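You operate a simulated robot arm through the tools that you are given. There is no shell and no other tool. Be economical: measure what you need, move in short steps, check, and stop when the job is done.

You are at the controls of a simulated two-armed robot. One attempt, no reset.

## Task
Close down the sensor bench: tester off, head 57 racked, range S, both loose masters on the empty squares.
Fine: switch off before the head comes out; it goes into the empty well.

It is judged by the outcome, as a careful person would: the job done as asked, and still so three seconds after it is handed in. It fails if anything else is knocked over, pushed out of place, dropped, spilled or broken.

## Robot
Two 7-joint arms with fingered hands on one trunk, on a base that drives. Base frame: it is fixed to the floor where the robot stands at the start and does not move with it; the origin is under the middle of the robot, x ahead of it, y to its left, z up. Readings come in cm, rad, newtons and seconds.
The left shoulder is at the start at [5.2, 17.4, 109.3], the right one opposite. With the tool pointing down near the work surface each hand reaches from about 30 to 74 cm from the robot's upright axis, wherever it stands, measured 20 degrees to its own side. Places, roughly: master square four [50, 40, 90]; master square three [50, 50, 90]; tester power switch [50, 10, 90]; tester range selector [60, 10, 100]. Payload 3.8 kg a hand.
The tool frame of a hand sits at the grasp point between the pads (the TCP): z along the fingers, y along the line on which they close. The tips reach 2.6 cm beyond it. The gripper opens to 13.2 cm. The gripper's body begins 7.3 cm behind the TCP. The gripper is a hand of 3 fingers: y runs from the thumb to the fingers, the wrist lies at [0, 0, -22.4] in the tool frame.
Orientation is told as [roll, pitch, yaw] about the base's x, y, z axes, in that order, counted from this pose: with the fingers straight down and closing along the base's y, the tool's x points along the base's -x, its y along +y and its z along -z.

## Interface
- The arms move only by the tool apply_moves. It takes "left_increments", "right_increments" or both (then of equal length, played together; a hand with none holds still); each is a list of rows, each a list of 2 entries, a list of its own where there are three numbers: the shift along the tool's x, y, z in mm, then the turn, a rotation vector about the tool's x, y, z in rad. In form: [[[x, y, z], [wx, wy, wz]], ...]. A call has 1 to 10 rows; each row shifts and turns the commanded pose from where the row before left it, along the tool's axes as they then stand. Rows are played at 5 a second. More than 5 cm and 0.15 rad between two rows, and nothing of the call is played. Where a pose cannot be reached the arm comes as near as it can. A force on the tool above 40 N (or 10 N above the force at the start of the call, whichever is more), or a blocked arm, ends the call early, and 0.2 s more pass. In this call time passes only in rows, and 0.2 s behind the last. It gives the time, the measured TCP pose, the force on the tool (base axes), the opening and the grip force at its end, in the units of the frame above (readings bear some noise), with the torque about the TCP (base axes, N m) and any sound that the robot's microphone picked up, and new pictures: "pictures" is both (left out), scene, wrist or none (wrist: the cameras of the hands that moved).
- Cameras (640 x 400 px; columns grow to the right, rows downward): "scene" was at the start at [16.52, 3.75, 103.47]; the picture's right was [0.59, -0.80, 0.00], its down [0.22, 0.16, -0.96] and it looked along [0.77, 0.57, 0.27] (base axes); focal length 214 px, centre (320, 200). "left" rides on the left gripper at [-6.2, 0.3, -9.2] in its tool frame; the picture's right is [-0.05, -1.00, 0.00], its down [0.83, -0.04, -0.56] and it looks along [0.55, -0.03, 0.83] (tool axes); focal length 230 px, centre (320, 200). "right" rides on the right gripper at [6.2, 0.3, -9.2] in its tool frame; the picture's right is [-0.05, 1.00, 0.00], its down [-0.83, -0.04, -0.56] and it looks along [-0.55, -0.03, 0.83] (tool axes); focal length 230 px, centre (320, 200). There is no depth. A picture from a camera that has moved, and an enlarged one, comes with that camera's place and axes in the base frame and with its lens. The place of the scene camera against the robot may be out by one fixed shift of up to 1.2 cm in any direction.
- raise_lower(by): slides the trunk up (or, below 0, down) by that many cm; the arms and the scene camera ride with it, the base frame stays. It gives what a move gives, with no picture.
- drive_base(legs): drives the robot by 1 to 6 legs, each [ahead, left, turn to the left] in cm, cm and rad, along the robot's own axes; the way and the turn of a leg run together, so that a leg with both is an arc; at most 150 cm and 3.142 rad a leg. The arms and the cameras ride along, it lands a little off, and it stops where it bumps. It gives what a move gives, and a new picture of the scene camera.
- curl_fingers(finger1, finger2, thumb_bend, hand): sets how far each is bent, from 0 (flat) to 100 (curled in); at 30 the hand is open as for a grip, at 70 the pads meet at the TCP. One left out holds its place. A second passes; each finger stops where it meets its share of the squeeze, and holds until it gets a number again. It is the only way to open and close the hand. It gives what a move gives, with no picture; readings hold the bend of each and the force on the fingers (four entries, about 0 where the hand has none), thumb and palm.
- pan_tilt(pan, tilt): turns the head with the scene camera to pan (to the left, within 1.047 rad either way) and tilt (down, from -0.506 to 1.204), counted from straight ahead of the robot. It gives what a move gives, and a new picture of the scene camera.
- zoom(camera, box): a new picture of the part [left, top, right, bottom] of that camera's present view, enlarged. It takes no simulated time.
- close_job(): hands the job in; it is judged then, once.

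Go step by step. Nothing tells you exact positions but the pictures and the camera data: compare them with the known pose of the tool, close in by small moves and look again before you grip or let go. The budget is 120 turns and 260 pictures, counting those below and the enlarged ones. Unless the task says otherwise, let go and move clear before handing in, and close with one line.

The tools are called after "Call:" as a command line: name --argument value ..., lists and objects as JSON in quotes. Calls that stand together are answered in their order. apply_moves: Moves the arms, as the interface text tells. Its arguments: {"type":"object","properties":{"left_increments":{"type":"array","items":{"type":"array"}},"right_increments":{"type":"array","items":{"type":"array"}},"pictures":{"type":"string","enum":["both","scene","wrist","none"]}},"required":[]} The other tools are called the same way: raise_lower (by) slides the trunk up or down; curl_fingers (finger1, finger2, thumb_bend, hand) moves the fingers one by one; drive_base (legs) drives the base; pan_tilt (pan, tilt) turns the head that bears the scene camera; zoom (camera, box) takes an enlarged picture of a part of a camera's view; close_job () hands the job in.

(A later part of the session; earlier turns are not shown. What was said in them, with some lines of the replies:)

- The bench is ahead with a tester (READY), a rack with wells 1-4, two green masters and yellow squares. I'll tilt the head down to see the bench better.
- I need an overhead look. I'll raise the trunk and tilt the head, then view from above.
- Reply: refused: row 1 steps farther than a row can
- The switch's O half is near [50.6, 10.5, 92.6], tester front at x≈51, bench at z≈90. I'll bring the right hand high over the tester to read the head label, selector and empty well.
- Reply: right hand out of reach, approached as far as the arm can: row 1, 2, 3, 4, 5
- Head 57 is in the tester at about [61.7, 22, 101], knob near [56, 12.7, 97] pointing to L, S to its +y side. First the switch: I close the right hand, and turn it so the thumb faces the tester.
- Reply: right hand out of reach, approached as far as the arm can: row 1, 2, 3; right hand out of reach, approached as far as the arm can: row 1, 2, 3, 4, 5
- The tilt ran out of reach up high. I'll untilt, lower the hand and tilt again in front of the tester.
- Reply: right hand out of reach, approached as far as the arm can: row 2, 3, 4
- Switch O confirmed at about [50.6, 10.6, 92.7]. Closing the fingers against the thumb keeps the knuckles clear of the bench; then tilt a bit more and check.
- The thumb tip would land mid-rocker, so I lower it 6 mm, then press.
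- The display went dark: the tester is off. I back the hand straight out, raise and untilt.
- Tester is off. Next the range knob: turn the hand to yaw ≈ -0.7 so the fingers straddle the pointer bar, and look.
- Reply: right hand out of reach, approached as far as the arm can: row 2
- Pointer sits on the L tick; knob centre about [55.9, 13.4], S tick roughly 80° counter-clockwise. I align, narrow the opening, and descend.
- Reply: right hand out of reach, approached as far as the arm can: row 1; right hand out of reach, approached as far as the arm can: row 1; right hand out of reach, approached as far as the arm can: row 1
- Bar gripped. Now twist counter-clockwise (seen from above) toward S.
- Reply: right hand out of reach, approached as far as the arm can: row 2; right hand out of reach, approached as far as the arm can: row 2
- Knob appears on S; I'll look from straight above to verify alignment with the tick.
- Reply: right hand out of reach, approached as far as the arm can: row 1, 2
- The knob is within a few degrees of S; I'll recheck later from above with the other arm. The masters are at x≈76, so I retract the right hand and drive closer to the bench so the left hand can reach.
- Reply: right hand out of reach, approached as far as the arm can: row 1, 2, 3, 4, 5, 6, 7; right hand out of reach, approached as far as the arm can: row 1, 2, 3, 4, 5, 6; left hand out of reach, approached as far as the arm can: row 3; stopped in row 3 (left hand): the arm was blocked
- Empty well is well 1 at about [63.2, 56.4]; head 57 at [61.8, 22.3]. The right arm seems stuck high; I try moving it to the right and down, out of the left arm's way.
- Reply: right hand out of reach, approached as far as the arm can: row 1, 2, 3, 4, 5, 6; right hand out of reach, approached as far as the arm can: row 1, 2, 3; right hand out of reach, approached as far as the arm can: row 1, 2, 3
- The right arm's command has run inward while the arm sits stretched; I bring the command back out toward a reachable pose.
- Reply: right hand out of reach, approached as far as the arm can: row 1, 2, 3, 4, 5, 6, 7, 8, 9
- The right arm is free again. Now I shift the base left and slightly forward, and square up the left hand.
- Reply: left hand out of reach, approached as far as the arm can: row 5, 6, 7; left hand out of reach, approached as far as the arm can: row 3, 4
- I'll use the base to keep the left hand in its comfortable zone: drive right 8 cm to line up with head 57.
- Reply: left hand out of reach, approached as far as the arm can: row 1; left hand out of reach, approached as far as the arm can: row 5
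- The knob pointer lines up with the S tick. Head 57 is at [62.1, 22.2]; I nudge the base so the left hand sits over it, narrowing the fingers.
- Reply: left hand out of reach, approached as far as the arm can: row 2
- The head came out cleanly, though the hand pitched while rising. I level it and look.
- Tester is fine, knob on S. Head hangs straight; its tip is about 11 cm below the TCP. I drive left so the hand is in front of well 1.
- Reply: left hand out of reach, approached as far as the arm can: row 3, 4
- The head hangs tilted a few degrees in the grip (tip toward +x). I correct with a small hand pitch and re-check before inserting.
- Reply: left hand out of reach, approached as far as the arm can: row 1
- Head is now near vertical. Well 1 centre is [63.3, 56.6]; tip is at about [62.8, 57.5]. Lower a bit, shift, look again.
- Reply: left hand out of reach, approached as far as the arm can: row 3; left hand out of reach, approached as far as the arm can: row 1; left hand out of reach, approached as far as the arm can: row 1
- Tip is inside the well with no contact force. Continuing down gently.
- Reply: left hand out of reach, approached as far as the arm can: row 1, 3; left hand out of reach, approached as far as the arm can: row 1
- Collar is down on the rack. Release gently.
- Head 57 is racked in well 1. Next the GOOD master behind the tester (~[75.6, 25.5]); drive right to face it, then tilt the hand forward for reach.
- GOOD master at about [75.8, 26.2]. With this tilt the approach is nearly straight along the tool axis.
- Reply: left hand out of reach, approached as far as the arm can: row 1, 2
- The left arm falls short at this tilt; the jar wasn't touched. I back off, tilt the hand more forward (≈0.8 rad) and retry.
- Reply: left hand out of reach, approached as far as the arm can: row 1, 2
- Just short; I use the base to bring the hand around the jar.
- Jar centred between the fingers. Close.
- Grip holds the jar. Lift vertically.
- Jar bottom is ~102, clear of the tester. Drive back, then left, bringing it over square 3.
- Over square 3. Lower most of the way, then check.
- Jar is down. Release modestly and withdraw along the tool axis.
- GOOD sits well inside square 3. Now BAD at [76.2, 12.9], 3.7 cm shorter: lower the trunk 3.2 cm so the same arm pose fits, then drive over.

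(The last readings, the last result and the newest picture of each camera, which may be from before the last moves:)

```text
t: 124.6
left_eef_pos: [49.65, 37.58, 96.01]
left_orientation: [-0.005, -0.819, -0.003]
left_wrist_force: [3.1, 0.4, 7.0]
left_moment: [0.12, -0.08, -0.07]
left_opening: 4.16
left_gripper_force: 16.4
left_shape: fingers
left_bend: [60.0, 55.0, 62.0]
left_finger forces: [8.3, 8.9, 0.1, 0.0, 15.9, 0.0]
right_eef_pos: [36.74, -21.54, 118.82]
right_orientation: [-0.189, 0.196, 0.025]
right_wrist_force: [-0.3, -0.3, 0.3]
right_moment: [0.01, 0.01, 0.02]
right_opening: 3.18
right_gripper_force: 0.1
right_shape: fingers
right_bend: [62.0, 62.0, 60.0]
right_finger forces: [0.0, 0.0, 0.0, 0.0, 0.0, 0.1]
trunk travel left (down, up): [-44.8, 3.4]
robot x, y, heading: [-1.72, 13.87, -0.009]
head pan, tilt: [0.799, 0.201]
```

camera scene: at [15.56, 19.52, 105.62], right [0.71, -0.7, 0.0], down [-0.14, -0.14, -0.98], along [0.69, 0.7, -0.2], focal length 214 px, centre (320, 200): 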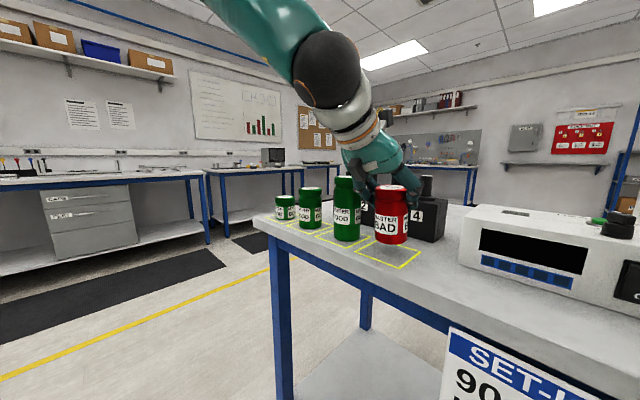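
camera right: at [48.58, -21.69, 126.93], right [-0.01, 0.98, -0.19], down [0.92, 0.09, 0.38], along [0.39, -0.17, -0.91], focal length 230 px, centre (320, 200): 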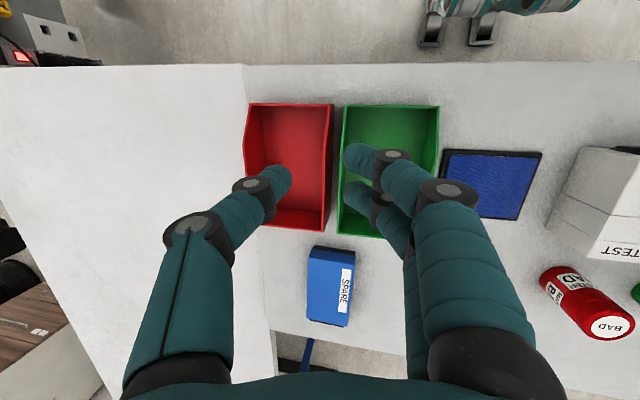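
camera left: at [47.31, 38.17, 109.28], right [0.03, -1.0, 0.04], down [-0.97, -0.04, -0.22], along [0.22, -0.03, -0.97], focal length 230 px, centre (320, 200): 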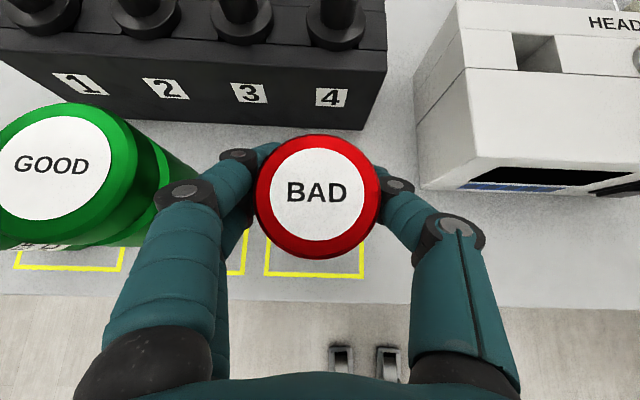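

The jar is down on square 4. Release and withdraw.

Call:
curl_fingers --hand "left" --finger1 47 --finger2 46 --thumb_bend 42

Call:
apply_moves --left_increments '[[[0, 0, -20], [0, 0, 0]], [[0, 0, -35], [0, 0, 0]], [[-15, 0, -35], [0, 0, 0]], [[-30, 0, -20], [0, 0, 0]], [[-20, 0, -35], [0, 0, 0]]]' --pictures "both"

Call:
zoom --camera "left" --box '[100, 0, 540, 280]'

Call:
zoom --camera "scene" --box '[250, 140, 480, 300]'

```text
t: 125.6
left_eef_pos: [49.67, 37.65, 95.89]
left_orientation: [-0.003, -0.813, -0.002]
left_wrist_force: [-0.4, 0.2, -0.1]
left_moment: [-0.02, 0.03, 0.0]
left_opening: 8.58
left_gripper_force: 0.2
left_shape: fingers
left_bend: [47.0, 46.0, 42.0]
left_finger forces: [0.1, 0.0, 0.1, 0.0, 0.0, 0.0]
right_eef_pos: [36.76, -21.54, 118.77]
right_orientation: [-0.191, 0.198, 0.024]
right_wrist_force: [-0.6, 0.3, 0.1]
right_moment: [0.01, 0.0, -0.03]
right_opening: 3.15
right_gripper_force: 0.1
right_shape: fingers
right_bend: [62.0, 62.0, 60.0]
right_finger forces: [0.1, 0.0, 0.1, 0.0, 0.0, 0.0]
trunk travel left (down, up): [-44.8, 3.4]
robot x, y, heading: [-1.87, 14.11, -0.007]
head pan, tilt: [0.799, 0.201]
```

```text
t: 126.8
left_eef_pos: [43.48, 37.72, 110.53]
left_orientation: [-0.004, -0.815, -0.002]
left_wrist_force: [-1.1, 0.4, 0.2]
left_moment: [-0.01, -0.02, 0.02]
left_opening: 8.57
left_gripper_force: 0.1
left_shape: fingers
left_bend: [47.0, 46.0, 42.0]
left_finger forces: [0.0, 0.0, 0.0, 0.0, 0.0, 0.0]
right_eef_pos: [36.74, -21.58, 118.88]
right_orientation: [-0.192, 0.198, 0.025]
right_wrist_force: [-0.2, 1.0, -0.2]
right_moment: [0.0, -0.02, 0.0]
right_opening: 3.15
right_gripper_force: 0.1
right_shape: fingers
right_bend: [62.0, 62.0, 60.0]
right_finger forces: [0.0, 0.1, 0.0, 0.0, 0.1, 0.0]
trunk travel left (down, up): [-44.8, 3.4]
robot x, y, heading: [-1.66, 13.88, -0.002]
head pan, tilt: [0.799, 0.201]
camera scene: at [15.43, 19.51, 105.66], right [0.71, -0.7, 0.0], down [-0.14, -0.14, -0.98], along [0.69, 0.7, -0.2], focal length 214 px, centre (320, 200)
camera left: at [41.04, 38.07, 121.34], right [0.03, -1.0, 0.04], down [-0.97, -0.04, -0.22], along [0.22, -0.03, -0.97], focal length 230 px, centre (320, 200)
```

scene: 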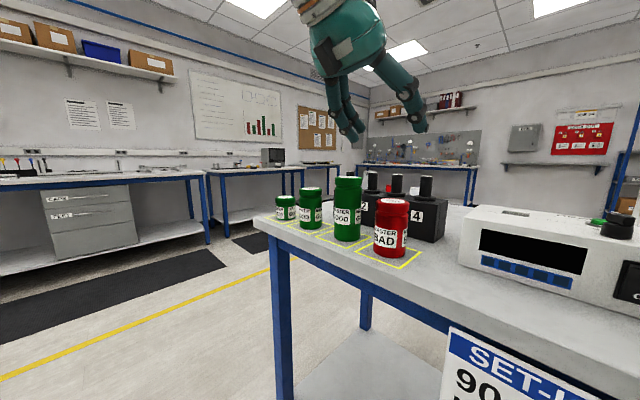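
left: 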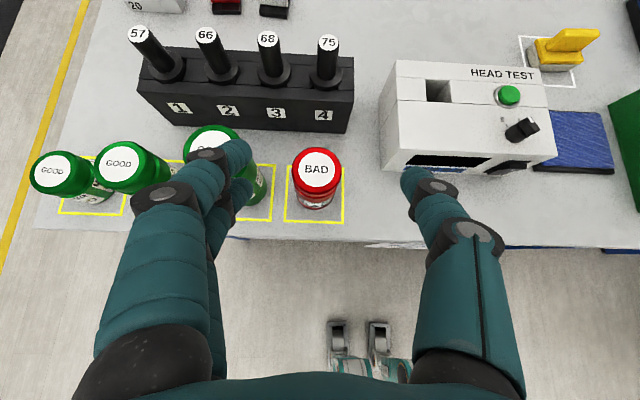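

```text
1.43 times, centred on (320, 140) of left
camera zoom: at [41.04, 38.07, 121.34], right [0.03, -1.0, 0.04], down [-0.97, -0.04, -0.22], along [0.22, -0.03, -0.97], focal length 329 px, centre (320, 286)
```

zoom: 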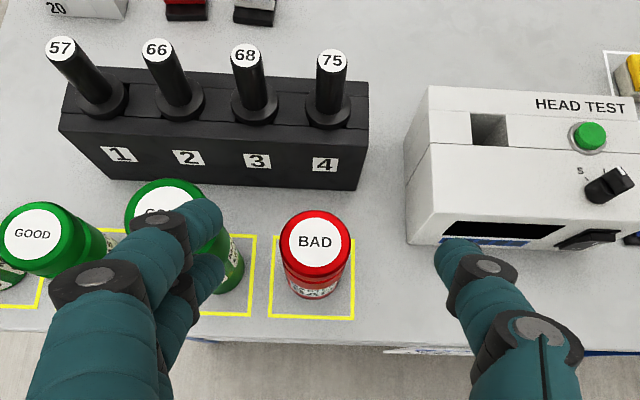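

```text
2.50 times, centred on (365, 220) of scene
camera zoom: at [15.43, 19.51, 105.66], right [0.71, -0.7, 0.0], down [-0.14, -0.14, -0.98], along [0.69, 0.7, -0.2], focal length 536 px, centre (208, 150)
```

zoom: 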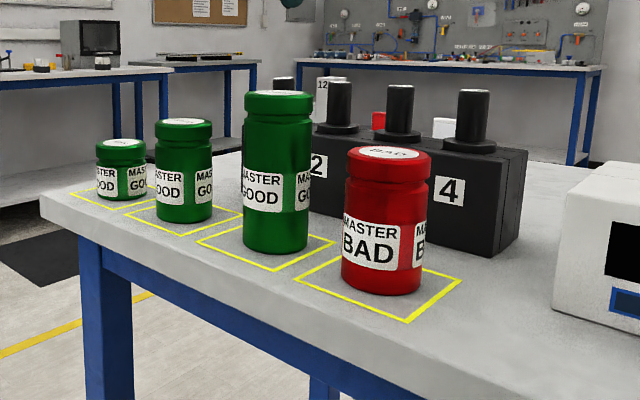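

Everything is in place: the tester is off, head 57 is in well 1, the selector is on S, and GOOD and BAD are on squares 3 and 4. Both hands are clear, so I'm handing in.

Call:
close_job

```text
The job is handed in.
```

The sensor bench is closed down. The tester was switched off before head 57 came out, and the head is racked in empty well 1. The range selector is on S. The two loose masters are on the empty squares, GOOD on square three and BAD on square four.
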